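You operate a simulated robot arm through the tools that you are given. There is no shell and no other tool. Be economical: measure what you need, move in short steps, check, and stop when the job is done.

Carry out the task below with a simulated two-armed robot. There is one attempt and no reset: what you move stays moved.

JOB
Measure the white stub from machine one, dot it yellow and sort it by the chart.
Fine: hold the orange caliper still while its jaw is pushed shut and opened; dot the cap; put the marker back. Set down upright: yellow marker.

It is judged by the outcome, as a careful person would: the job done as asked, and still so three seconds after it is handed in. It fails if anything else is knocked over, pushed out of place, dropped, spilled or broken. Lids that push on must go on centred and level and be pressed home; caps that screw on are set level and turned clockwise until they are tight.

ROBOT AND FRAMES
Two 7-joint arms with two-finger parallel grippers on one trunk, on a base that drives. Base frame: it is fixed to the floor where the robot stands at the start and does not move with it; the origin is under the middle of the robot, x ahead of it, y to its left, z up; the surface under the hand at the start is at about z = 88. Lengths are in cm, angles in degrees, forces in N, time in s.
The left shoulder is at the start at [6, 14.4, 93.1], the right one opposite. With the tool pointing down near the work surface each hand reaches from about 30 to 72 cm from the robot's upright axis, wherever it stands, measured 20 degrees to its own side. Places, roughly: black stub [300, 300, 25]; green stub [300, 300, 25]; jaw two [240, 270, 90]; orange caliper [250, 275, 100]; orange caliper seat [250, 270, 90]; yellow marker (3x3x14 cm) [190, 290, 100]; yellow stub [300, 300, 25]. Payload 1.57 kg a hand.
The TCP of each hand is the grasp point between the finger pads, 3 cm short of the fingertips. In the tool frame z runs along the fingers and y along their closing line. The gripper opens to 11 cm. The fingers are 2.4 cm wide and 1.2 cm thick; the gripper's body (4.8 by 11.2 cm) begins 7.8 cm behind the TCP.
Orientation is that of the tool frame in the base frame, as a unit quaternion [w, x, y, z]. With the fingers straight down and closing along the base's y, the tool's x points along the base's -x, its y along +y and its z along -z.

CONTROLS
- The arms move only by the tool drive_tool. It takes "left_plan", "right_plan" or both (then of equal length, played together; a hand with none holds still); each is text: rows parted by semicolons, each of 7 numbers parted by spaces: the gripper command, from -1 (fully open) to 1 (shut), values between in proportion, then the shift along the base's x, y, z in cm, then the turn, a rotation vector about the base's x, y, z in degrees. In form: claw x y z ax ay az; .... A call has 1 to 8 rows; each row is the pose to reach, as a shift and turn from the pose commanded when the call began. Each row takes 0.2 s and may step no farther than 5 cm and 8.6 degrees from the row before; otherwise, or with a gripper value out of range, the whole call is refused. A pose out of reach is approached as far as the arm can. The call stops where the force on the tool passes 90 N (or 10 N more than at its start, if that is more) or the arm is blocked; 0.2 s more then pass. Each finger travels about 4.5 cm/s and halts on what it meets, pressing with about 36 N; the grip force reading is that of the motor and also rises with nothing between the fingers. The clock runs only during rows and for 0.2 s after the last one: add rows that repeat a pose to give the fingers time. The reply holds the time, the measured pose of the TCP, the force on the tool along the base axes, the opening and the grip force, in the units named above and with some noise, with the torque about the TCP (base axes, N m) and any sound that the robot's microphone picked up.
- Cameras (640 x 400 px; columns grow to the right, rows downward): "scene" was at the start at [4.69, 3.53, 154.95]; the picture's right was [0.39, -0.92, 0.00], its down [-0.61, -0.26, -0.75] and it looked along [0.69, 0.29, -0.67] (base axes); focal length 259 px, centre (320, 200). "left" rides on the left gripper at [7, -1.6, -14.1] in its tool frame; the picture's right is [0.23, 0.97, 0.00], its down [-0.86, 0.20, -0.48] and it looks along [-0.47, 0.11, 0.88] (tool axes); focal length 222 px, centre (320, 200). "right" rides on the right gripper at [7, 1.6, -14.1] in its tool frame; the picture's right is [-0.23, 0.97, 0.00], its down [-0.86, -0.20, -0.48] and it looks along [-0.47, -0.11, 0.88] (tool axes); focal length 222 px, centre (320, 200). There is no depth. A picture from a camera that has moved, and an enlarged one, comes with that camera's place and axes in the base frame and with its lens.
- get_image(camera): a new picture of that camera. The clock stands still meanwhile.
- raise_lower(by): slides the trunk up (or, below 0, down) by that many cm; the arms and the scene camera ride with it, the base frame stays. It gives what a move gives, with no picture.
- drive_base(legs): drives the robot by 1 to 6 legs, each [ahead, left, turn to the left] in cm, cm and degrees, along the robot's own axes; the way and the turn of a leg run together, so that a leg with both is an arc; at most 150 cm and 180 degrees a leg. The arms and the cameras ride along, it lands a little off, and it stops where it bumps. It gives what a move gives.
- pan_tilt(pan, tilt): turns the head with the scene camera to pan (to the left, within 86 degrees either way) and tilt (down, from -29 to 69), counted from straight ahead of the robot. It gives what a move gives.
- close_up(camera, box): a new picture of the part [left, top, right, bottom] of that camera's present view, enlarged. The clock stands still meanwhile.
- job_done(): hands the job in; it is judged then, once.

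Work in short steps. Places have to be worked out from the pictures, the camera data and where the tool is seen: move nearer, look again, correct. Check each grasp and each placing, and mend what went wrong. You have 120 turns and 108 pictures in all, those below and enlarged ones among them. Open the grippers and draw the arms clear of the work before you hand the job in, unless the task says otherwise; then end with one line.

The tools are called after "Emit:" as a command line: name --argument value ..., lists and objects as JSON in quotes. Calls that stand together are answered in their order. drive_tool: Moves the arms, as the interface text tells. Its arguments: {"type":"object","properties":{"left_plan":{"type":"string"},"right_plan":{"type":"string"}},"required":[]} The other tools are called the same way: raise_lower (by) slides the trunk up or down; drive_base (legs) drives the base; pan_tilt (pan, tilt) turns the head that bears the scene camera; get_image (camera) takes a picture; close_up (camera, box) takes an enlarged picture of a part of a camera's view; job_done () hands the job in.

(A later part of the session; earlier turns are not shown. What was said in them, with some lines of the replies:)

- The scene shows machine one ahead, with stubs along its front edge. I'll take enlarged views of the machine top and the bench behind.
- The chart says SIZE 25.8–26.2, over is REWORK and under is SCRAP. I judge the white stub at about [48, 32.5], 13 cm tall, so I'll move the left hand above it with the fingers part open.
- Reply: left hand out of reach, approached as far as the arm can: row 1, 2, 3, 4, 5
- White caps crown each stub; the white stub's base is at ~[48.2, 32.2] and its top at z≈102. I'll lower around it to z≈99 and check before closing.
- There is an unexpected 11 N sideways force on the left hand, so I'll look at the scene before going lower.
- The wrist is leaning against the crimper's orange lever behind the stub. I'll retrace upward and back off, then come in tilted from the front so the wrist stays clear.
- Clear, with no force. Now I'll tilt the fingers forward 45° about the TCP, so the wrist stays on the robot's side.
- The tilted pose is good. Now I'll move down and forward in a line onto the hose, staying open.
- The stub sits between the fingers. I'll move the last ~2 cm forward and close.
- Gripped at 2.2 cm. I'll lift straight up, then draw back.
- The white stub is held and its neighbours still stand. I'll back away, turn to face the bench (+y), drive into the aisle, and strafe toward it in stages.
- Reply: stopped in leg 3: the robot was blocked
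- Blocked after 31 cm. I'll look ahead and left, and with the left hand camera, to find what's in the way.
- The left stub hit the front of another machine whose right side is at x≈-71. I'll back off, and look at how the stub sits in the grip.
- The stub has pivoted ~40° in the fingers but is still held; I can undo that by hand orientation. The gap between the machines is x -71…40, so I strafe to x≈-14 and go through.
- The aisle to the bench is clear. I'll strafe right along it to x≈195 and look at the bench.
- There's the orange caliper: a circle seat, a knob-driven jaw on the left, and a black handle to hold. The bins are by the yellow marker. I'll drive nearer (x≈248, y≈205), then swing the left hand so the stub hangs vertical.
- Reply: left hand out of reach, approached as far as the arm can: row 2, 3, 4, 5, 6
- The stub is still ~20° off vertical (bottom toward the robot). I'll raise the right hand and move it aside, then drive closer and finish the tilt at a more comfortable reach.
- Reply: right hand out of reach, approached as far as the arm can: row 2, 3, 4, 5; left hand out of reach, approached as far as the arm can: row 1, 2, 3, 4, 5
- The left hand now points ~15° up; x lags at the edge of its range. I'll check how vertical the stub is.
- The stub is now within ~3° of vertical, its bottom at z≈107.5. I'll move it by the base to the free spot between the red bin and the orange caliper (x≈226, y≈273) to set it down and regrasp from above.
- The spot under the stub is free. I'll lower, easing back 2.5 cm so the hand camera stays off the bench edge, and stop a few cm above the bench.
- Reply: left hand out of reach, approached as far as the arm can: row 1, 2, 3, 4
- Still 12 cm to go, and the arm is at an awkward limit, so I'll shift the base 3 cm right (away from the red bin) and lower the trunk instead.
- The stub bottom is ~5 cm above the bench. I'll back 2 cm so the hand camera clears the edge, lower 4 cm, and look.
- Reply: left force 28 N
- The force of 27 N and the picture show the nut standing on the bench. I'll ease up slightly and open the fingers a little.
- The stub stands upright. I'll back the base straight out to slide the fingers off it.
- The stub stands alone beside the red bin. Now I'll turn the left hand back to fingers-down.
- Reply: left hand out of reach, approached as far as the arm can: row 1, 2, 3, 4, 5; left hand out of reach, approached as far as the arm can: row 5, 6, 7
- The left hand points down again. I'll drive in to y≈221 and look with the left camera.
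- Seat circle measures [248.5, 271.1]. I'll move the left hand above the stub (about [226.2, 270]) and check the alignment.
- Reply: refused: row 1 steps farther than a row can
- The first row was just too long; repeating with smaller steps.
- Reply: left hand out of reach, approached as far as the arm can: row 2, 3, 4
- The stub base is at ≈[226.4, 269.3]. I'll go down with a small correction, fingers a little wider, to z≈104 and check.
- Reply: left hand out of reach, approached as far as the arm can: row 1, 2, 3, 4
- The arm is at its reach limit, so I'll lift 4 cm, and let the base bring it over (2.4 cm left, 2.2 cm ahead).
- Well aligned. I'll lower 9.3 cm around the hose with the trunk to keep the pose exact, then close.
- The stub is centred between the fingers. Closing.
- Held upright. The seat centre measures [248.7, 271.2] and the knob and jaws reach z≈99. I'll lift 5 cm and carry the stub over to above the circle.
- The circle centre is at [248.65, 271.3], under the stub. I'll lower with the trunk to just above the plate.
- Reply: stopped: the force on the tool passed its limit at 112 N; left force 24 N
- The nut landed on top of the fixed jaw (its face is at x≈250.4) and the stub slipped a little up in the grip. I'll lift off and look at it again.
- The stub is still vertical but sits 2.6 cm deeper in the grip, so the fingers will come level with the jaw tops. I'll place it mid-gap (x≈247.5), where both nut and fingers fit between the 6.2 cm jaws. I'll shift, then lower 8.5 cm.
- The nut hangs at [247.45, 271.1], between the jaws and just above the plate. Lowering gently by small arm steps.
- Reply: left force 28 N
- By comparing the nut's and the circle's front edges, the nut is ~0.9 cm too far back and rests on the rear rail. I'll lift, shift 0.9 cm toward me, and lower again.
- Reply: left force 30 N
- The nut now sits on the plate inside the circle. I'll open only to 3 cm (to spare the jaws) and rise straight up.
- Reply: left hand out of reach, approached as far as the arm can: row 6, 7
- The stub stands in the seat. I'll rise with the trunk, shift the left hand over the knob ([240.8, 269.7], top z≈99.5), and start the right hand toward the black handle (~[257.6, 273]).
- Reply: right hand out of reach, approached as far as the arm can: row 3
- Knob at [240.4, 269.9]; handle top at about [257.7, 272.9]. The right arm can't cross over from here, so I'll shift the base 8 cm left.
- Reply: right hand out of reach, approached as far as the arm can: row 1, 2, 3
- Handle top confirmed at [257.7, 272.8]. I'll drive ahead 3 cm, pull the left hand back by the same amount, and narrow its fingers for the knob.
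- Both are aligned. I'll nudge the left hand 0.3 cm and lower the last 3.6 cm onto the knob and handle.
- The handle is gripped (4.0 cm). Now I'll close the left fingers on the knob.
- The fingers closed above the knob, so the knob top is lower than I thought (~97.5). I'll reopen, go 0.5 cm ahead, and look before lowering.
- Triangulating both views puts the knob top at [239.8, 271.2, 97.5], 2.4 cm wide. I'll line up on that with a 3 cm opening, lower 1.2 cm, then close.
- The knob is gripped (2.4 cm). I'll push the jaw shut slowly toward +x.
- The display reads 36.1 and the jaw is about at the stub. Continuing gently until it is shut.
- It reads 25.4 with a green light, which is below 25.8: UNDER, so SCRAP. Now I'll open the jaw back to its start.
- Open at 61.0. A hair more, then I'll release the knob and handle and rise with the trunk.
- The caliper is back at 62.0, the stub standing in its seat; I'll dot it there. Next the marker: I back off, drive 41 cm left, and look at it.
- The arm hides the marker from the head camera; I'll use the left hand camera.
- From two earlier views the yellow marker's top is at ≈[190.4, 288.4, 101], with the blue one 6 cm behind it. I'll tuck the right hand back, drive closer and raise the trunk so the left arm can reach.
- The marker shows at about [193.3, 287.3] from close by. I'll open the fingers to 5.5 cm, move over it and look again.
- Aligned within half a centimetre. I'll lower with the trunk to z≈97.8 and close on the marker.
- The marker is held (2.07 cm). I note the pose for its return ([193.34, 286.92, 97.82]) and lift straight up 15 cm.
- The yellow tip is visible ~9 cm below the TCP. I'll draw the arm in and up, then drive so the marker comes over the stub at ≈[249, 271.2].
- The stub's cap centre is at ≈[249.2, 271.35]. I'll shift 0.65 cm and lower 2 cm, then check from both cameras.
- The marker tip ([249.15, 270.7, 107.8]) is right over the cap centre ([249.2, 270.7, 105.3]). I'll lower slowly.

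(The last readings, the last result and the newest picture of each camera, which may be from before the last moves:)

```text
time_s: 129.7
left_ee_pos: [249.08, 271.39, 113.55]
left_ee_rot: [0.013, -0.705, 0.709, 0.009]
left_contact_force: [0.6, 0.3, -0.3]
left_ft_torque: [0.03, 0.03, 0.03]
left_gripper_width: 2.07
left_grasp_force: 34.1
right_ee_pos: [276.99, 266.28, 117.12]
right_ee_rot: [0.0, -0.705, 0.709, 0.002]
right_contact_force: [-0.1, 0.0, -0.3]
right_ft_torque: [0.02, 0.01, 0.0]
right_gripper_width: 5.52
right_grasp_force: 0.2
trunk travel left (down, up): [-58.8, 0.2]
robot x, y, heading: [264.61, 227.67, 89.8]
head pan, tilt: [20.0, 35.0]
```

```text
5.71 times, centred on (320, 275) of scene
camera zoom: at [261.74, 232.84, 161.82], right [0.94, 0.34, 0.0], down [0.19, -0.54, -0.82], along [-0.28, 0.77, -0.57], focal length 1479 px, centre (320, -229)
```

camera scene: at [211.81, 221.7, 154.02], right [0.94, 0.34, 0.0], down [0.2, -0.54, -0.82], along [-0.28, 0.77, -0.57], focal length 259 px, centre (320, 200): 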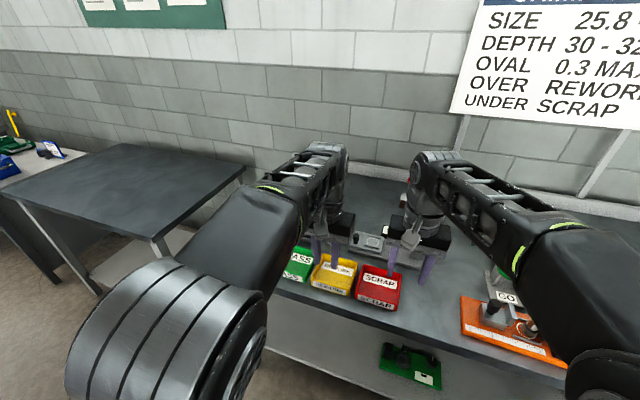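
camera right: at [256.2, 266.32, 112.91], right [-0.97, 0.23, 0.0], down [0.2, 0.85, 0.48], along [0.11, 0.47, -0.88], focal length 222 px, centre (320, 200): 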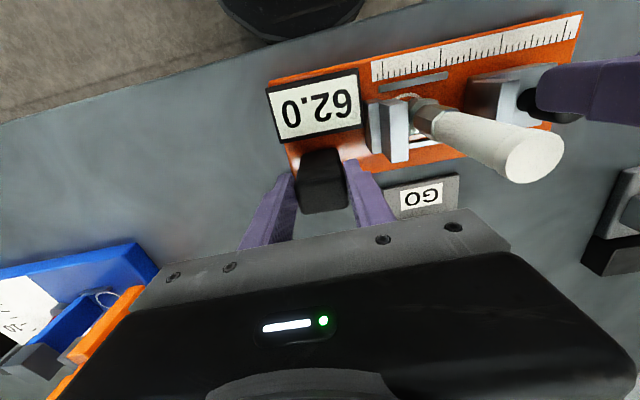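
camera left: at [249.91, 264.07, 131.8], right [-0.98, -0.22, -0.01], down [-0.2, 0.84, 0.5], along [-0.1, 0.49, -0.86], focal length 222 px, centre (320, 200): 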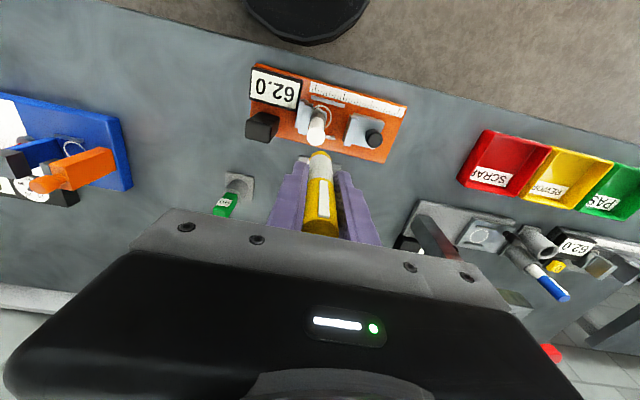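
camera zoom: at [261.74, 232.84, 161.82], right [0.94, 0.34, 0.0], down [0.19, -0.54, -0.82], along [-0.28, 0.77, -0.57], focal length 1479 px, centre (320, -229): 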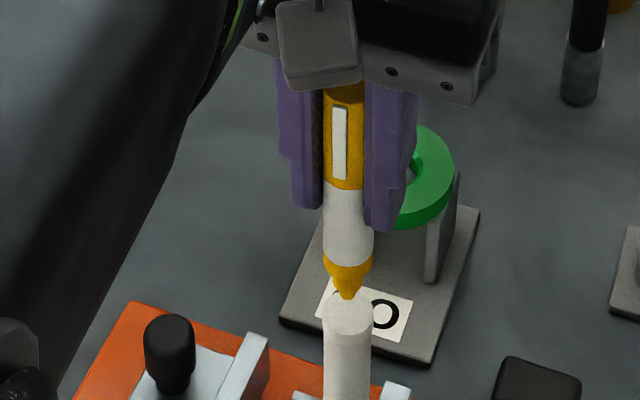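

The tip is ~0.8 cm above the cap. Lowering in small steps to a light touch.

Emit:
drive_tool --left_plan "1 0 -0.1 -0.4 0 0 0; 1 0 -0.1 -0.6 0 0 0; 1 0 -0.1 -0.7 0 0 0"

Emit:
close_up --camera "scene" --box '[280, 240, 360, 310]'

```text
time_s: 130.5
left_ee_pos: [249.02, 271.19, 112.98]
left_ee_rot: [0.013, -0.704, 0.71, 0.008]
left_contact_force: [-0.4, -0.5, -0.4]
left_ft_torque: [-0.02, -0.02, 0.02]
left_gripper_width: 2.06
left_grasp_force: 33.8
right_ee_pos: [277.07, 266.25, 117.08]
right_ee_rot: [0.001, -0.705, 0.709, 0.002]
right_contact_force: [-0.3, 0.7, 0.2]
right_ft_torque: [0.03, 0.05, 0.05]
right_gripper_width: 5.48
right_grasp_force: 0.0
trunk travel left (down, up): [-58.8, 0.2]
robot x, y, heading: [264.87, 227.34, 89.7]
head pan, tilt: [20.0, 35.0]
```

```text
5.71 times, centred on (320, 275) of scene
camera zoom: at [261.73, 232.84, 161.82], right [0.94, 0.34, 0.0], down [0.19, -0.54, -0.82], along [-0.28, 0.77, -0.57], focal length 1479 px, centre (320, -229)
```

zoom: 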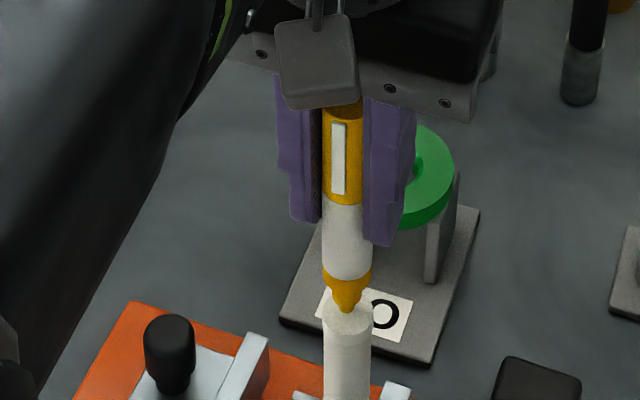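

Nearly touching (~0.3 cm). I'll go down in 0.15 cm steps, watching the force.

Emit:
drive_tool --left_plan "1 0 0 -0.15 0 0 0; 1 0 0 -0.3 0 0 0; 1 0 0 -0.4 0 0 0"

```text
time_s: 131.3
left_ee_pos: [249.07, 271.25, 112.66]
left_ee_rot: [0.012, -0.704, 0.71, 0.01]
left_contact_force: [-0.4, 0.0, 8.5]
left_ft_torque: [-0.09, 0.22, 0.02]
left_gripper_width: 2.06
left_grasp_force: 34.2
right_ee_pos: [277.09, 266.18, 117.09]
right_ee_rot: [0.0, -0.705, 0.709, 0.002]
right_contact_force: [-0.2, -0.3, -0.7]
right_ft_torque: [0.0, 0.02, 0.01]
right_gripper_width: 5.5
right_grasp_force: 0.0
trunk travel left (down, up): [-58.8, 0.2]
robot x, y, heading: [264.72, 227.27, 89.7]
head pan, tilt: [20.0, 35.0]
```

8.5 N upward: the tip has touched the cap. I'll lift straight up and check the dot.

Emit:
drive_tool --left_plan "1 0 0 0.5 0 0 0; 1 0 0 2.5 0 0 0; 1 0 0 5 0 0 0; 1 0 0 5.3 0 0 0; 1 0 0 5.3 0 0 0"

Emit:
close_up --camera "left" --box '[270, 90, 370, 170]'

```text
time_s: 132.5
left_ee_pos: [249.3, 271.29, 117.85]
left_ee_rot: [0.012, -0.704, 0.71, 0.009]
left_contact_force: [-0.2, 0.1, 0.3]
left_ft_torque: [0.01, 0.0, -0.02]
left_gripper_width: 2.05
left_grasp_force: 34.0
right_ee_pos: [277.03, 266.31, 116.93]
right_ee_rot: [0.001, -0.705, 0.709, 0.001]
right_contact_force: [-0.6, 0.3, 0.8]
right_ft_torque: [0.0, 0.01, 0.0]
right_gripper_width: 5.53
right_grasp_force: 0.1
trunk travel left (down, up): [-58.8, 0.2]
robot x, y, heading: [265.11, 227.28, 89.7]
head pan, tilt: [20.0, 35.0]
```

```text
5.00 times, centred on (320, 130) of left
camera zoom: at [250.62, 263.87, 131.67], right [-0.98, -0.22, -0.01], down [-0.2, 0.84, 0.5], along [-0.1, 0.49, -0.86], focal length 1111 px, centre (320, 550)
```

zoom: 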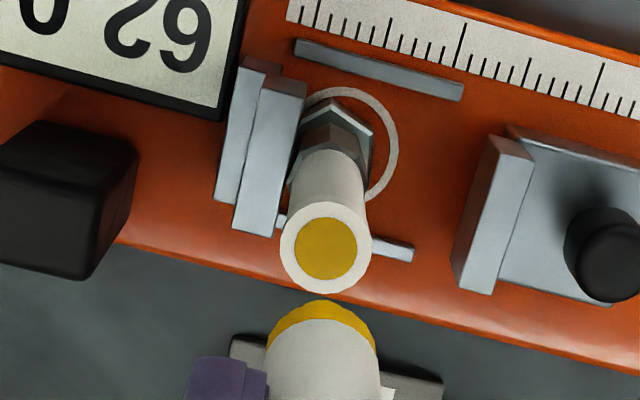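

A clean yellow dot sits centred on the cap. Now the marker goes back: I drive the reverse path and extend over its pot.

Emit:
drive_base --legs '[[0, 55.2, 0.3], [4, 0, 0]]'

```text
time_s: 136.2
left_ee_pos: [194.07, 275.07, 117.75]
left_ee_rot: [-0.012, 0.71, -0.704, -0.008]
left_contact_force: [0.4, 0.4, -0.9]
left_ft_torque: [-0.06, -0.01, 0.01]
left_gripper_width: 2.07
left_grasp_force: 34.2
right_ee_pos: [221.96, 270.48, 117.04]
right_ee_rot: [0.001, 0.71, -0.704, -0.002]
right_contact_force: [-0.5, -0.1, 0.1]
right_ft_torque: [-0.03, -0.01, 0.0]
right_gripper_width: 5.5
right_grasp_force: 0.0
trunk travel left (down, up): [-58.8, 0.2]
robot x, y, heading: [210.8, 230.91, 90.4]
head pan, tilt: [20.0, 35.0]
```

Emit:
drive_tool --left_plan "1 -0.3 4 0 0 0 0; 1 -0.75 8 -1 0 0 0; 1 -0.75 11.85 -3 0 0 0; 1 -0.75 11.85 -5 0 0 0; 1 -0.75 11.85 -5 0 0 0"

Emit:
close_up --camera "left" --box '[240, 80, 400, 230]'

```text
time_s: 137.4
left_ee_pos: [193.33, 286.67, 112.86]
left_ee_rot: [-0.012, 0.709, -0.705, -0.009]
left_contact_force: [-0.4, 0.3, -0.8]
left_ft_torque: [-0.01, 0.01, 0.01]
left_gripper_width: 2.07
left_grasp_force: 34.2
right_ee_pos: [222.04, 270.4, 117.03]
right_ee_rot: [0.001, 0.71, -0.705, -0.001]
right_contact_force: [-0.7, 0.4, 0.0]
right_ft_torque: [0.0, 0.02, 0.0]
right_gripper_width: 5.51
right_grasp_force: 0.0
trunk travel left (down, up): [-58.8, 0.2]
robot x, y, heading: [210.47, 231.15, 90.2]
head pan, tilt: [20.0, 35.0]
```

```text
2.67 times, centred on (320, 155) of left
camera zoom: at [194.79, 279.3, 126.64], right [-0.97, -0.23, -0.01], down [-0.21, 0.84, 0.5], along [-0.11, 0.49, -0.86], focal length 592 px, centre (320, 320)
```

zoom: 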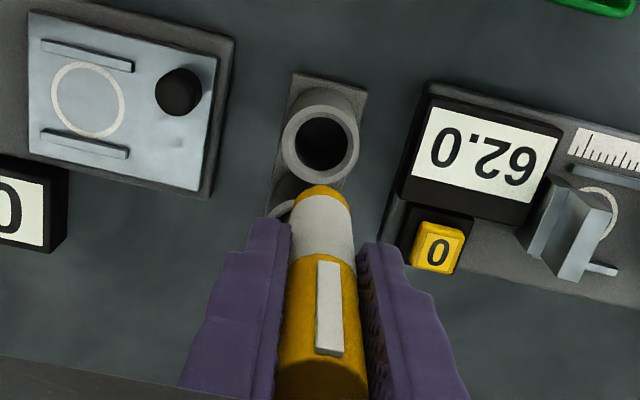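

The pot lies right under the marker; a 0.22 cm correction matches the pick-up pose. Lowering 10 cm, then the rest.

Emit:
drive_tool --left_plan "1 0 0.22 0 0 0 0; 1 0 0.22 0 0 0 0"

Emit:
raise_lower --by -9

Emit:
close_up --camera "left" --box '[240, 80, 400, 230]'

```text
time_s: 138.0
left_ee_pos: [193.34, 286.94, 112.8]
left_ee_rot: [-0.011, 0.71, -0.704, -0.01]
left_contact_force: [-0.1, -0.4, -0.3]
left_ft_torque: [-0.01, -0.03, 0.0]
left_gripper_width: 2.06
left_grasp_force: 34.1
right_ee_pos: [222.02, 270.25, 117.0]
right_ee_rot: [0.0, 0.71, -0.704, -0.001]
right_contact_force: [-0.4, -0.3, 0.3]
right_ft_torque: [0.0, 0.01, 0.0]
right_gripper_width: 5.5
right_grasp_force: 0.0
trunk travel left (down, up): [-58.8, 0.2]
robot x, y, heading: [210.62, 231.2, 90.7]
head pan, tilt: [20.0, 35.0]
```

```text
time_s: 139.2
left_ee_pos: [193.19, 286.9, 103.85]
left_ee_rot: [-0.013, 0.71, -0.704, -0.009]
left_contact_force: [-0.3, 0.8, 0.1]
left_ft_torque: [-0.02, -0.01, 0.01]
left_gripper_width: 2.06
left_grasp_force: 33.7
right_ee_pos: [221.98, 270.27, 108.1]
right_ee_rot: [0.0, 0.71, -0.704, -0.002]
right_contact_force: [-0.1, 0.1, 0.5]
right_ft_torque: [-0.02, 0.0, 0.01]
right_gripper_width: 5.51
right_grasp_force: 0.2
trunk travel left (down, up): [-49.8, 9.2]
robot x, y, heading: [210.29, 231.0, 90.6]
head pan, tilt: [20.0, 35.0]
```

```text
2.67 times, centred on (320, 155) of left
camera zoom: at [194.81, 279.5, 117.65], right [-0.97, -0.23, -0.01], down [-0.21, 0.84, 0.5], along [-0.11, 0.49, -0.86], focal length 592 px, centre (320, 320)
```

zoom: 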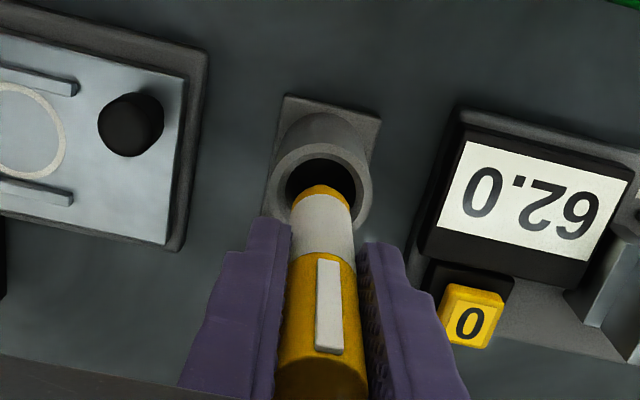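

The tip is entering the pot, clear all around. I'll lower the remaining 6 cm.

Emit:
raise_lower --by -3.5

Emit:
drive_tool --left_plan "1 0.1 0 -0.8 0 0 0; 1 0.1 0 -1.6 0 0 0; 1 0.1 0 -2.1 0 0 0; 1 0.1 0 -2.4 0 0 0; 1 0.1 0 -2.4 0 0 0"

```text
time_s: 140.0
left_ee_pos: [193.23, 286.93, 100.28]
left_ee_rot: [-0.012, 0.709, -0.705, -0.009]
left_contact_force: [-0.3, 0.2, 0.2]
left_ft_torque: [-0.06, 0.02, -0.01]
left_gripper_width: 2.08
left_grasp_force: 34.4
right_ee_pos: [222.04, 270.28, 104.64]
right_ee_rot: [-0.001, 0.71, -0.704, -0.002]
right_contact_force: [0.5, -0.5, 0.2]
right_ft_torque: [0.0, 0.03, -0.03]
right_gripper_width: 5.47
right_grasp_force: 0.1
trunk travel left (down, up): [-46.3, 12.7]
robot x, y, heading: [210.26, 231.29, 90.8]
head pan, tilt: [20.0, 35.0]
```

```text
time_s: 141.2
left_ee_pos: [193.42, 286.85, 98.21]
left_ee_rot: [-0.013, 0.709, -0.705, -0.012]
left_contact_force: [-1.8, 1.0, 32.1]
left_ft_torque: [0.22, -0.21, -0.03]
left_gripper_width: 2.07
left_grasp_force: 34.1
right_ee_pos: [222.09, 270.07, 104.74]
right_ee_rot: [-0.001, 0.71, -0.704, -0.003]
right_contact_force: [0.0, 1.1, -0.8]
right_ft_torque: [-0.01, 0.0, 0.0]
right_gripper_width: 5.47
right_grasp_force: 0.0
trunk travel left (down, up): [-46.3, 12.7]
robot x, y, heading: [210.12, 231.22, 90.8]
head pan, tilt: [20.0, 35.0]
```

The marker has bottomed in its pot (98.2, 32 N). I'll open to 4.5 cm and rise.

Emit:
drive_tool --left_plan "1 0 0 0.2 0 0 0; 0.6 0 0 0.2 0 0 0; 0.2 0 0 0.2 0 0 0; 0.2 0 0 0.2 0 0 0; 0.2 0 0 0.2 0 0 0"

Emit:
raise_lower --by 12

Emit:
get_image --camera "left"

```text
time_s: 142.4
left_ee_pos: [193.33, 286.8, 98.01]
left_ee_rot: [-0.012, 0.71, -0.704, -0.008]
left_contact_force: [-0.4, -0.7, 0.2]
left_ft_torque: [0.02, 0.0, -0.01]
left_gripper_width: 4.41
left_grasp_force: 0.0
right_ee_pos: [222.05, 270.33, 104.52]
right_ee_rot: [-0.001, 0.711, -0.704, -0.002]
right_contact_force: [0.1, 0.8, -0.2]
right_ft_torque: [0.03, 0.01, -0.01]
right_gripper_width: 5.49
right_grasp_force: 0.0
trunk travel left (down, up): [-46.3, 12.7]
robot x, y, heading: [210.76, 231.06, 90.4]
head pan, tilt: [20.0, 35.0]
```

```text
time_s: 143.9
left_ee_pos: [193.3, 286.85, 110.13]
left_ee_rot: [-0.012, 0.71, -0.704, -0.008]
left_contact_force: [-0.6, 0.4, 0.5]
left_ft_torque: [0.02, -0.01, 0.0]
left_gripper_width: 4.41
left_grasp_force: 0.0
right_ee_pos: [222.0, 270.3, 116.51]
right_ee_rot: [-0.001, 0.709, -0.705, -0.002]
right_contact_force: [0.3, -0.4, -1.1]
right_ft_torque: [-0.02, 0.01, 0.01]
right_gripper_width: 5.51
right_grasp_force: 0.0
trunk travel left (down, up): [-58.3, 0.7]
robot x, y, heading: [210.26, 230.63, 90.6]
head pan, tilt: [20.0, 35.0]
```

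```text
16 pictures are left
camera left: at [194.92, 279.51, 123.92], right [-0.97, -0.23, -0.01], down [-0.21, 0.84, 0.5], along [-0.11, 0.49, -0.86], focal length 222 px, centre (320, 200)
```

left: 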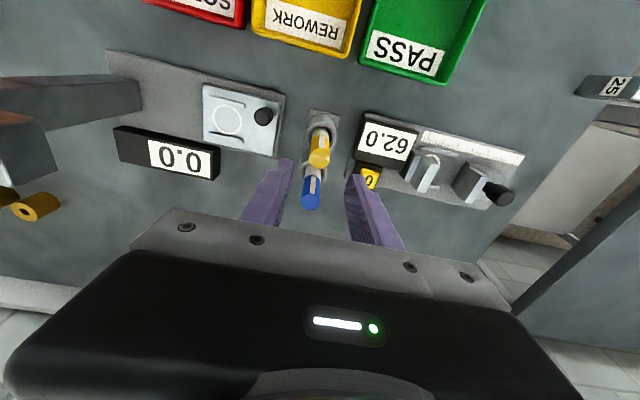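

The yellow marker stands in its pot again. Now back to the stub: arm in and up, and the base to its previous stance.

Emit:
drive_tool --left_plan "0.2 0 -4 1 0 0 0; 0.2 0 -8 3 0 0 0; 0.2 0 -11.5 5 0 0 0; 0.2 0 -11.5 6.5 0 0 0; 0.2 0 -11.5 6.5 0 0 0"

Emit:
drive_base --legs '[[-4, 0, -0.5], [0, -55.5, 0]]'

Emit:
get_image --camera "left"

```text
time_s: 145.1
left_ee_pos: [193.27, 275.4, 116.62]
left_ee_rot: [-0.012, 0.709, -0.705, -0.008]
left_contact_force: [-0.4, 0.1, 0.9]
left_ft_torque: [-0.01, -0.03, 0.0]
left_gripper_width: 4.37
left_grasp_force: 0.0
right_ee_pos: [222.06, 270.21, 116.55]
right_ee_rot: [0.0, 0.71, -0.704, -0.002]
right_contact_force: [0.6, -0.8, 0.5]
right_ft_torque: [0.01, 0.01, 0.01]
right_gripper_width: 5.52
right_grasp_force: 0.1
trunk travel left (down, up): [-58.3, 0.7]
robot x, y, heading: [210.14, 231.25, 90.4]
head pan, tilt: [20.0, 35.0]
```

```text
time_s: 148.8
left_ee_pos: [248.96, 271.54, 116.61]
left_ee_rot: [0.012, -0.706, 0.708, 0.009]
left_contact_force: [0.6, 0.1, 0.2]
left_ft_torque: [0.04, 0.0, 0.05]
left_gripper_width: 4.42
left_grasp_force: 0.0
right_ee_pos: [277.57, 266.18, 116.53]
right_ee_rot: [0.0, -0.706, 0.708, 0.002]
right_contact_force: [-0.4, -0.5, 0.4]
right_ft_torque: [-0.02, 0.04, -0.05]
right_gripper_width: 5.52
right_grasp_force: 0.0
trunk travel left (down, up): [-58.3, 0.7]
robot x, y, heading: [265.3, 226.98, 90.1]
head pan, tilt: [20.0, 35.0]
```

```text
15 pictures are left
camera left: at [250.39, 264.18, 130.47], right [-0.97, -0.22, -0.01], down [-0.2, 0.84, 0.5], along [-0.1, 0.49, -0.86], focal length 222 px, centre (320, 200)
```

left: 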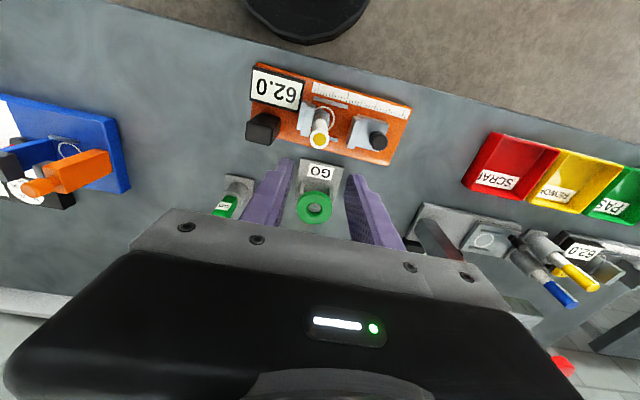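

The cap is at ≈[249.4, 270.9]. I'll centre the hand and lower the trunk around the hose, tips staying above the jaws.

Emit:
drive_tool --left_plan "0.2 0.4 -0.5 0 0 0 0; 0.2 0.4 -0.5 0 0 0 0"

Emit:
raise_lower --by -13.9

Emit:
get_image --camera "left"

```text
time_s: 149.3
left_ee_pos: [249.25, 271.24, 116.65]
left_ee_rot: [0.012, -0.705, 0.709, 0.008]
left_contact_force: [-0.6, 0.2, 0.2]
left_ft_torque: [-0.02, -0.01, -0.02]
left_gripper_width: 4.43
left_grasp_force: 0.0
right_ee_pos: [277.47, 266.11, 116.52]
right_ee_rot: [0.001, -0.707, 0.707, 0.001]
right_contact_force: [0.0, -1.0, -0.7]
right_ft_torque: [0.0, 0.02, 0.0]
right_gripper_width: 5.5
right_grasp_force: 0.0
trunk travel left (down, up): [-58.3, 0.7]
robot x, y, heading: [265.46, 227.28, 89.7]
head pan, tilt: [20.0, 35.0]
```

```text
time_s: 151.0
left_ee_pos: [249.13, 271.23, 102.75]
left_ee_rot: [0.012, -0.706, 0.708, 0.009]
left_contact_force: [0.1, 0.6, 0.4]
left_ft_torque: [-0.01, 0.0, -0.02]
left_gripper_width: 4.4
left_grasp_force: 0.0
right_ee_pos: [277.42, 266.12, 102.64]
right_ee_rot: [0.0, -0.706, 0.708, 0.002]
right_contact_force: [0.1, 0.3, -0.2]
right_ft_torque: [0.01, -0.01, 0.0]
right_gripper_width: 5.5
right_grasp_force: 0.0
trunk travel left (down, up): [-44.4, 14.6]
robot x, y, heading: [265.25, 226.92, 89.7]
head pan, tilt: [20.0, 35.0]
```

```text
14 pictures are left
camera left: at [250.68, 263.71, 116.58], right [-0.97, -0.22, -0.01], down [-0.2, 0.84, 0.5], along [-0.1, 0.49, -0.86], focal length 222 px, centre (320, 200)
```

left: 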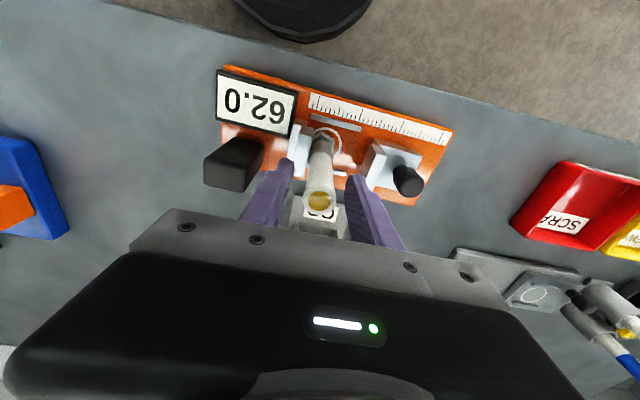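

Centred between the fingers; I'll come 0.5 cm nearer, close, and lift.

Emit:
drive_tool --left_plan "0.3 0.1 -0.5 0 0 0 0; 0.5 0.1 -0.5 0 0 0 0; 0.8 0.1 -0.5 0 0 0 0; 1 0.1 -0.5 0 0 0 0; 1 0.1 -0.5 0 0 0 0; 1 0.1 -0.5 0 0 0 0"

Emit:
raise_lower --by 14.4

Emit:
get_image --camera "left"

```text
time_s: 152.4
left_ee_pos: [249.22, 270.66, 102.78]
left_ee_rot: [0.013, -0.706, 0.708, 0.008]
left_contact_force: [-5.3, 0.1, 0.6]
left_ft_torque: [-0.01, 0.56, 0.01]
left_gripper_width: 2.21
left_grasp_force: 35.0
right_ee_pos: [277.46, 266.24, 102.64]
right_ee_rot: [0.0, -0.706, 0.708, 0.002]
right_contact_force: [0.5, -0.7, -0.1]
right_ft_torque: [-0.04, -0.02, -0.02]
right_gripper_width: 5.5
right_grasp_force: 0.1
trunk travel left (down, up): [-44.4, 14.6]
robot x, y, heading: [265.29, 227.1, 90.0]
head pan, tilt: [20.0, 35.0]
```

```text
time_s: 154.1
left_ee_pos: [249.27, 270.69, 117.2]
left_ee_rot: [0.012, -0.706, 0.708, 0.008]
left_contact_force: [-0.3, 0.4, -2.7]
left_ft_torque: [0.01, -0.04, 0.01]
left_gripper_width: 2.2
left_grasp_force: 34.5
right_ee_pos: [277.47, 266.13, 117.09]
right_ee_rot: [0.001, -0.707, 0.707, 0.002]
right_contact_force: [0.0, -0.4, 1.6]
right_ft_torque: [0.0, 0.02, 0.0]
right_gripper_width: 5.5
right_grasp_force: 0.0
trunk travel left (down, up): [-58.8, 0.2]
robot x, y, heading: [265.29, 226.93, 89.8]
head pan, tilt: [20.0, 35.0]
```

```text
13 pictures are left
camera left: at [250.75, 263.26, 130.97], right [-0.97, -0.22, -0.01], down [-0.2, 0.84, 0.5], along [-0.1, 0.49, -0.86], focal length 222 px, centre (320, 200)
```

left: 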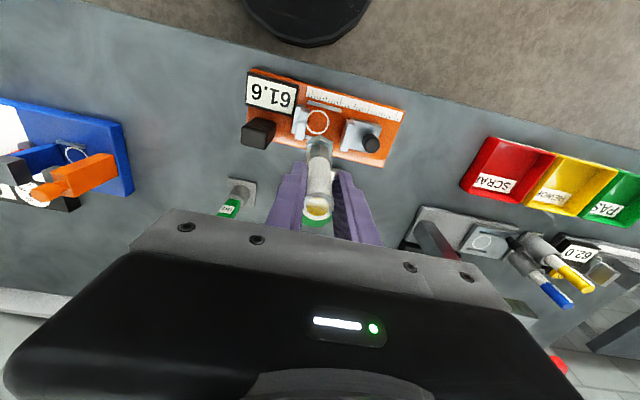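

The stub with its dot is held upright. The scrap bin's centre is at ≈[212, 271.4], so I drive 37 cm left and look down.

Emit:
drive_base --legs '[[0, 37, 0.2]]'

Emit:
get_image --camera "left"

```text
time_s: 156.5
left_ee_pos: [212.13, 270.5, 117.26]
left_ee_rot: [-0.012, 0.708, -0.706, -0.008]
left_contact_force: [-0.8, 0.3, -2.2]
left_ft_torque: [0.03, -0.04, 0.0]
left_gripper_width: 2.23
left_grasp_force: 34.3
right_ee_pos: [240.23, 266.26, 117.16]
right_ee_rot: [-0.001, 0.708, -0.706, -0.002]
right_contact_force: [-0.6, -0.8, -0.5]
right_ft_torque: [0.01, -0.02, -0.01]
right_gripper_width: 5.49
right_grasp_force: 0.2
trunk travel left (down, up): [-58.8, 0.2]
robot x, y, heading: [228.43, 226.97, 90.6]
head pan, tilt: [20.0, 35.0]
```

```text
12 pictures are left
camera left: at [213.57, 263.08, 130.97], right [-0.97, -0.23, -0.01], down [-0.2, 0.84, 0.5], along [-0.1, 0.49, -0.86], focal length 222 px, centre (320, 200)
```

left: 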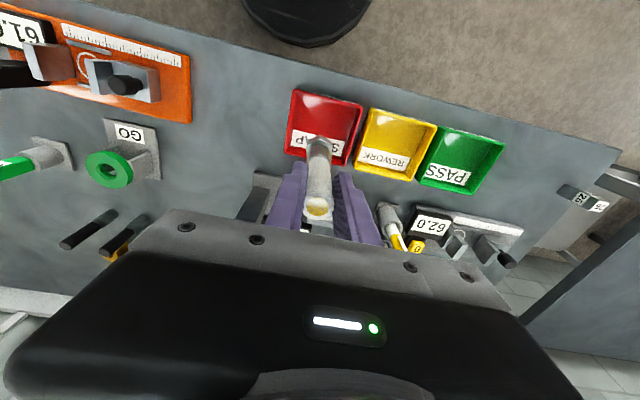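

The bin is centred at ≈[211.7, 271.3]. I'll adjust slightly, tuck the right hand back from over the caliper, and lower 14 cm.

Emit:
drive_tool --left_plan "1 -0.3 0.5 0 0 0 0; 1 -0.3 0.5 0 0 0 0; 1 -0.3 0.5 0 0 0 0" --right_plan "0 1 -3 0 0 0 0; 0 2 -6 0 0 0 0; 0 2 -8 0 0 0 0"

Emit:
raise_lower --by -14

Emit:
get_image --camera "left"

```text
time_s: 157.3
left_ee_pos: [211.83, 270.98, 117.14]
left_ee_rot: [-0.013, 0.708, -0.706, -0.009]
left_contact_force: [-0.2, -1.1, -2.5]
left_ft_torque: [-0.01, 0.03, 0.01]
left_gripper_width: 2.2
left_grasp_force: 34.2
right_ee_pos: [242.33, 257.84, 117.22]
right_ee_rot: [-0.001, 0.709, -0.705, -0.002]
right_contact_force: [0.1, -0.5, 0.3]
right_ft_torque: [-0.02, 0.01, 0.02]
right_gripper_width: 5.51
right_grasp_force: 0.1
trunk travel left (down, up): [-58.8, 0.2]
robot x, y, heading: [228.37, 227.01, 90.6]
head pan, tilt: [20.0, 35.0]
```

```text
time_s: 158.9
left_ee_pos: [211.82, 271.0, 103.25]
left_ee_rot: [-0.013, 0.707, -0.707, -0.009]
left_contact_force: [0.1, -0.2, -2.0]
left_ft_torque: [0.0, 0.01, 0.02]
left_gripper_width: 2.2
left_grasp_force: 35.1
right_ee_pos: [242.3, 258.16, 103.08]
right_ee_rot: [-0.001, 0.708, -0.706, -0.002]
right_contact_force: [0.0, 0.3, 0.2]
right_ft_torque: [0.01, 0.02, -0.02]
right_gripper_width: 5.53
right_grasp_force: 0.1
trunk travel left (down, up): [-44.8, 14.2]
robot x, y, heading: [228.34, 226.73, 90.3]
head pan, tilt: [20.0, 35.0]
```

```text
11 pictures are left
camera left: at [213.35, 263.59, 117.0], right [-0.97, -0.23, -0.01], down [-0.2, 0.84, 0.5], along [-0.11, 0.49, -0.86], focal length 222 px, centre (320, 200)
```

left: 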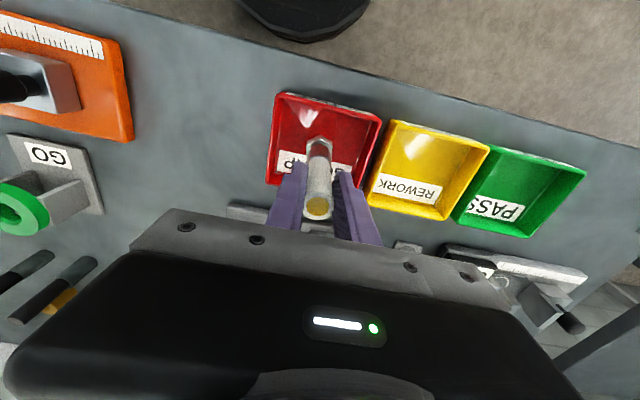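

The nut is inside the bin, a couple of cm above its floor. Lowering gently to contact.

Emit:
drive_tool --left_plan "1 0 0 -0.5 0 0 0; 1 0 0 -1 0 0 0; 1 0 0 -1.4 0 0 0; 1 0 0 -1.7 0 0 0; 1 0 0 -1.7 0 0 0"

```text
time_s: 160.1
left_ee_pos: [211.75, 270.9, 101.44]
left_ee_rot: [-0.012, 0.707, -0.707, -0.009]
left_contact_force: [-0.4, 0.4, -1.4]
left_ft_torque: [-0.02, -0.02, -0.01]
left_gripper_width: 2.19
left_grasp_force: 34.7
right_ee_pos: [242.46, 258.1, 103.17]
right_ee_rot: [0.0, 0.708, -0.706, -0.002]
right_contact_force: [0.0, -0.4, -0.5]
right_ft_torque: [0.02, 0.02, 0.0]
right_gripper_width: 5.5
right_grasp_force: 0.1
trunk travel left (down, up): [-44.8, 14.2]
robot x, y, heading: [228.55, 226.88, 89.9]
head pan, tilt: [20.0, 35.0]
```

Emit:
drive_tool --left_plan "1 0 0 -0.3 0 0 0; 1 0 0 -0.6 0 0 0; 1 0 0 -0.9 0 0 0; 1 0 0 -0.9 0 0 0"

```text
time_s: 161.1
left_ee_pos: [211.98, 271.05, 100.74]
left_ee_rot: [-0.014, 0.708, -0.706, -0.012]
left_contact_force: [-1.1, 2.6, 29.9]
left_ft_torque: [0.4, 0.19, -0.16]
left_gripper_width: 2.21
left_grasp_force: 35.0
right_ee_pos: [242.49, 257.88, 103.22]
right_ee_rot: [-0.001, 0.708, -0.706, -0.002]
right_contact_force: [0.2, 0.4, 1.5]
right_ft_torque: [-0.01, 0.01, 0.02]
right_gripper_width: 5.47
right_grasp_force: 0.0
trunk travel left (down, up): [-44.8, 14.2]
robot x, y, heading: [228.21, 227.06, 90.2]
head pan, tilt: [20.0, 35.0]
```

The stub stands on the bin floor (30 N). I'll relax, open to 4.5 cm and rise.

Emit:
drive_tool --left_plan "1 0 0 0.25 0 0 0; 0.7 0 0 0.25 0 0 0; 0.4 0 0 0.25 0 0 0; 0.2 0 0 0.25 0 0 0; 0.2 0 0 0.25 0 0 0"

Emit:
raise_lower --by 14.4

Emit:
get_image --camera "left"

```text
time_s: 162.3
left_ee_pos: [211.8, 270.89, 100.83]
left_ee_rot: [-0.012, 0.707, -0.707, -0.009]
left_contact_force: [-0.8, 0.6, -0.5]
left_ft_torque: [-0.03, 0.02, -0.03]
left_gripper_width: 4.43
left_grasp_force: 0.0
right_ee_pos: [242.33, 257.99, 103.12]
right_ee_rot: [0.0, 0.708, -0.706, -0.001]
right_contact_force: [0.6, 0.3, -0.5]
right_ft_torque: [0.04, -0.03, -0.03]
right_gripper_width: 5.51
right_grasp_force: 0.1
trunk travel left (down, up): [-44.8, 14.2]
robot x, y, heading: [228.56, 227.28, 90.4]
head pan, tilt: [20.0, 35.0]
```

```text
time_s: 164.0
left_ee_pos: [211.73, 271.0, 115.04]
left_ee_rot: [-0.012, 0.707, -0.707, -0.008]
left_contact_force: [-0.2, 0.2, 0.2]
left_ft_torque: [0.0, -0.01, 0.03]
left_gripper_width: 4.4
left_grasp_force: 0.1
right_ee_pos: [242.47, 258.09, 117.25]
right_ee_rot: [-0.001, 0.708, -0.706, -0.003]
right_contact_force: [-0.7, 0.0, 0.0]
right_ft_torque: [0.0, 0.01, -0.02]
right_gripper_width: 5.5
right_grasp_force: 0.1
right hand out of reach, approached as far as the arm can: row 1
trunk travel left (down, up): [-59.0, 0.0]
robot x, y, heading: [228.56, 227.16, 90.2]
head pan, tilt: [20.0, 35.0]
```

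```text
10 pictures are left
camera left: at [213.35, 263.53, 128.83], right [-0.97, -0.23, -0.01], down [-0.2, 0.84, 0.5], along [-0.11, 0.49, -0.86], focal length 222 px, centre (320, 200)
```

left: 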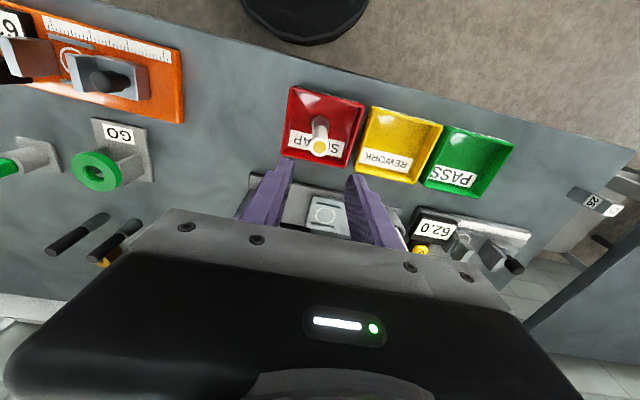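

The dotted stub stands in the SCRAP bin. I'll back the robot off, open both grippers, and check the bench overall.

Emit:
drive_base --legs '[[-30, 0, 0]]'

Emit:
drive_tool --left_plan "-0.4 0 0 0 0 0 0; -1 0 0 0 0 0 0; -1 0 0 0 0 0 0; -1 0 0 0 0 0 0; -1 0 0 0 0 0 0" --right_plan "-0.4 0 0 0 0 0 0; -1 0 0 0 0 0 0; -1 0 0 0 0 0 0; -1 0 0 0 0 0 0; -1 0 0 0 0 0 0"

Emit:
pan_tilt --pan 0 --tilt 35

Emit:
get_image --camera "scene"

Emit:
get_image --camera "left"

```text
time_s: 166.1
left_ee_pos: [212.11, 240.79, 115.03]
left_ee_rot: [0.013, -0.707, 0.707, 0.009]
left_contact_force: [-0.3, -0.8, 0.5]
left_ft_torque: [0.03, 0.04, 0.02]
left_gripper_width: 4.43
left_grasp_force: 0.0
right_ee_pos: [242.5, 227.69, 117.36]
right_ee_rot: [0.0, 0.707, -0.707, -0.002]
right_contact_force: [0.5, -0.8, 0.5]
right_ft_torque: [0.02, 0.01, -0.01]
right_gripper_width: 5.53
right_grasp_force: 0.1
trunk travel left (down, up): [-59.0, 0.0]
robot x, y, heading: [228.62, 196.97, 90.0]
head pan, tilt: [20.0, 35.0]
```

```text
time_s: 167.3
left_ee_pos: [212.09, 240.87, 115.08]
left_ee_rot: [0.012, -0.706, 0.708, 0.009]
left_contact_force: [-0.2, -0.1, 0.0]
left_ft_torque: [-0.01, 0.0, 0.03]
left_gripper_width: 10.99
left_grasp_force: 0.1
right_ee_pos: [242.59, 227.8, 117.1]
right_ee_rot: [-0.001, 0.707, -0.707, -0.002]
right_contact_force: [0.0, 0.8, -0.7]
right_ft_torque: [0.01, 0.0, 0.0]
right_gripper_width: 10.99
right_grasp_force: 0.0
trunk travel left (down, up): [-59.0, 0.0]
robot x, y, heading: [228.43, 196.89, 89.8]
head pan, tilt: [20.0, 35.0]
```

```text
time_s: 168.1
left_ee_pos: [212.21, 240.82, 114.99]
left_ee_rot: [0.013, -0.706, 0.708, 0.009]
left_contact_force: [0.2, 0.1, -0.1]
left_ft_torque: [0.04, 0.0, -0.02]
left_gripper_width: 11.01
left_grasp_force: 0.1
right_ee_pos: [242.45, 227.77, 117.25]
right_ee_rot: [0.0, -0.707, 0.707, 0.002]
right_contact_force: [0.8, 0.3, -0.4]
right_ft_torque: [0.01, 0.02, -0.02]
right_gripper_width: 10.99
right_grasp_force: 0.0
trunk travel left (down, up): [-59.0, 0.0]
robot x, y, heading: [228.34, 196.71, 90.3]
head pan, tilt: [0.0, 35.0]
```

```text
9 pictures are left
camera scene: at [228.49, 202.94, 162.0], right [1.0, 0.0, 0.0], down [0.0, -0.57, -0.82], along [0.0, 0.82, -0.57], focal length 259 px, centre (320, 200)
```

scene: 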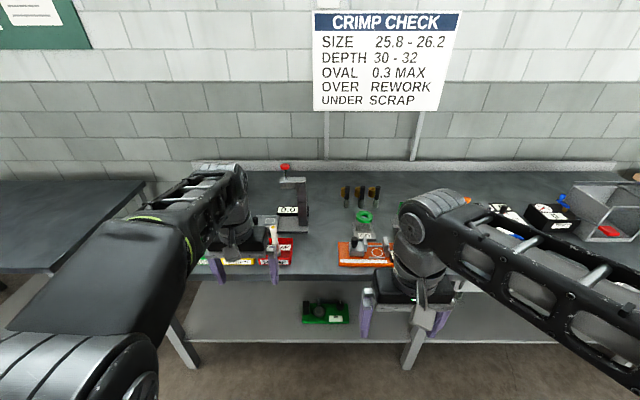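

```text
8 pictures are left
camera left: at [213.57, 233.42, 128.84], right [-0.97, -0.23, -0.01], down [-0.2, 0.84, 0.5], along [-0.1, 0.49, -0.86], focal length 222 px, centre (320, 200)
```

left: 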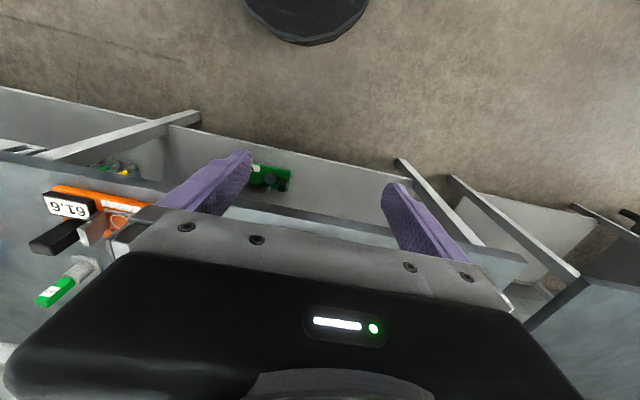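

Everything stands in order: the dotted stub is in SCRAP, the marker in its pot, the caliper open in its place, and the hands open and clear. Handing in.

Emit:
job_done

```text
The job is handed in.
```

The white stub measured 25.4, under the 25.8 minimum, so I dotted its cap yellow and put it in the SCRAP bin; the marker is back upright in its pot and the caliper is open in its place.
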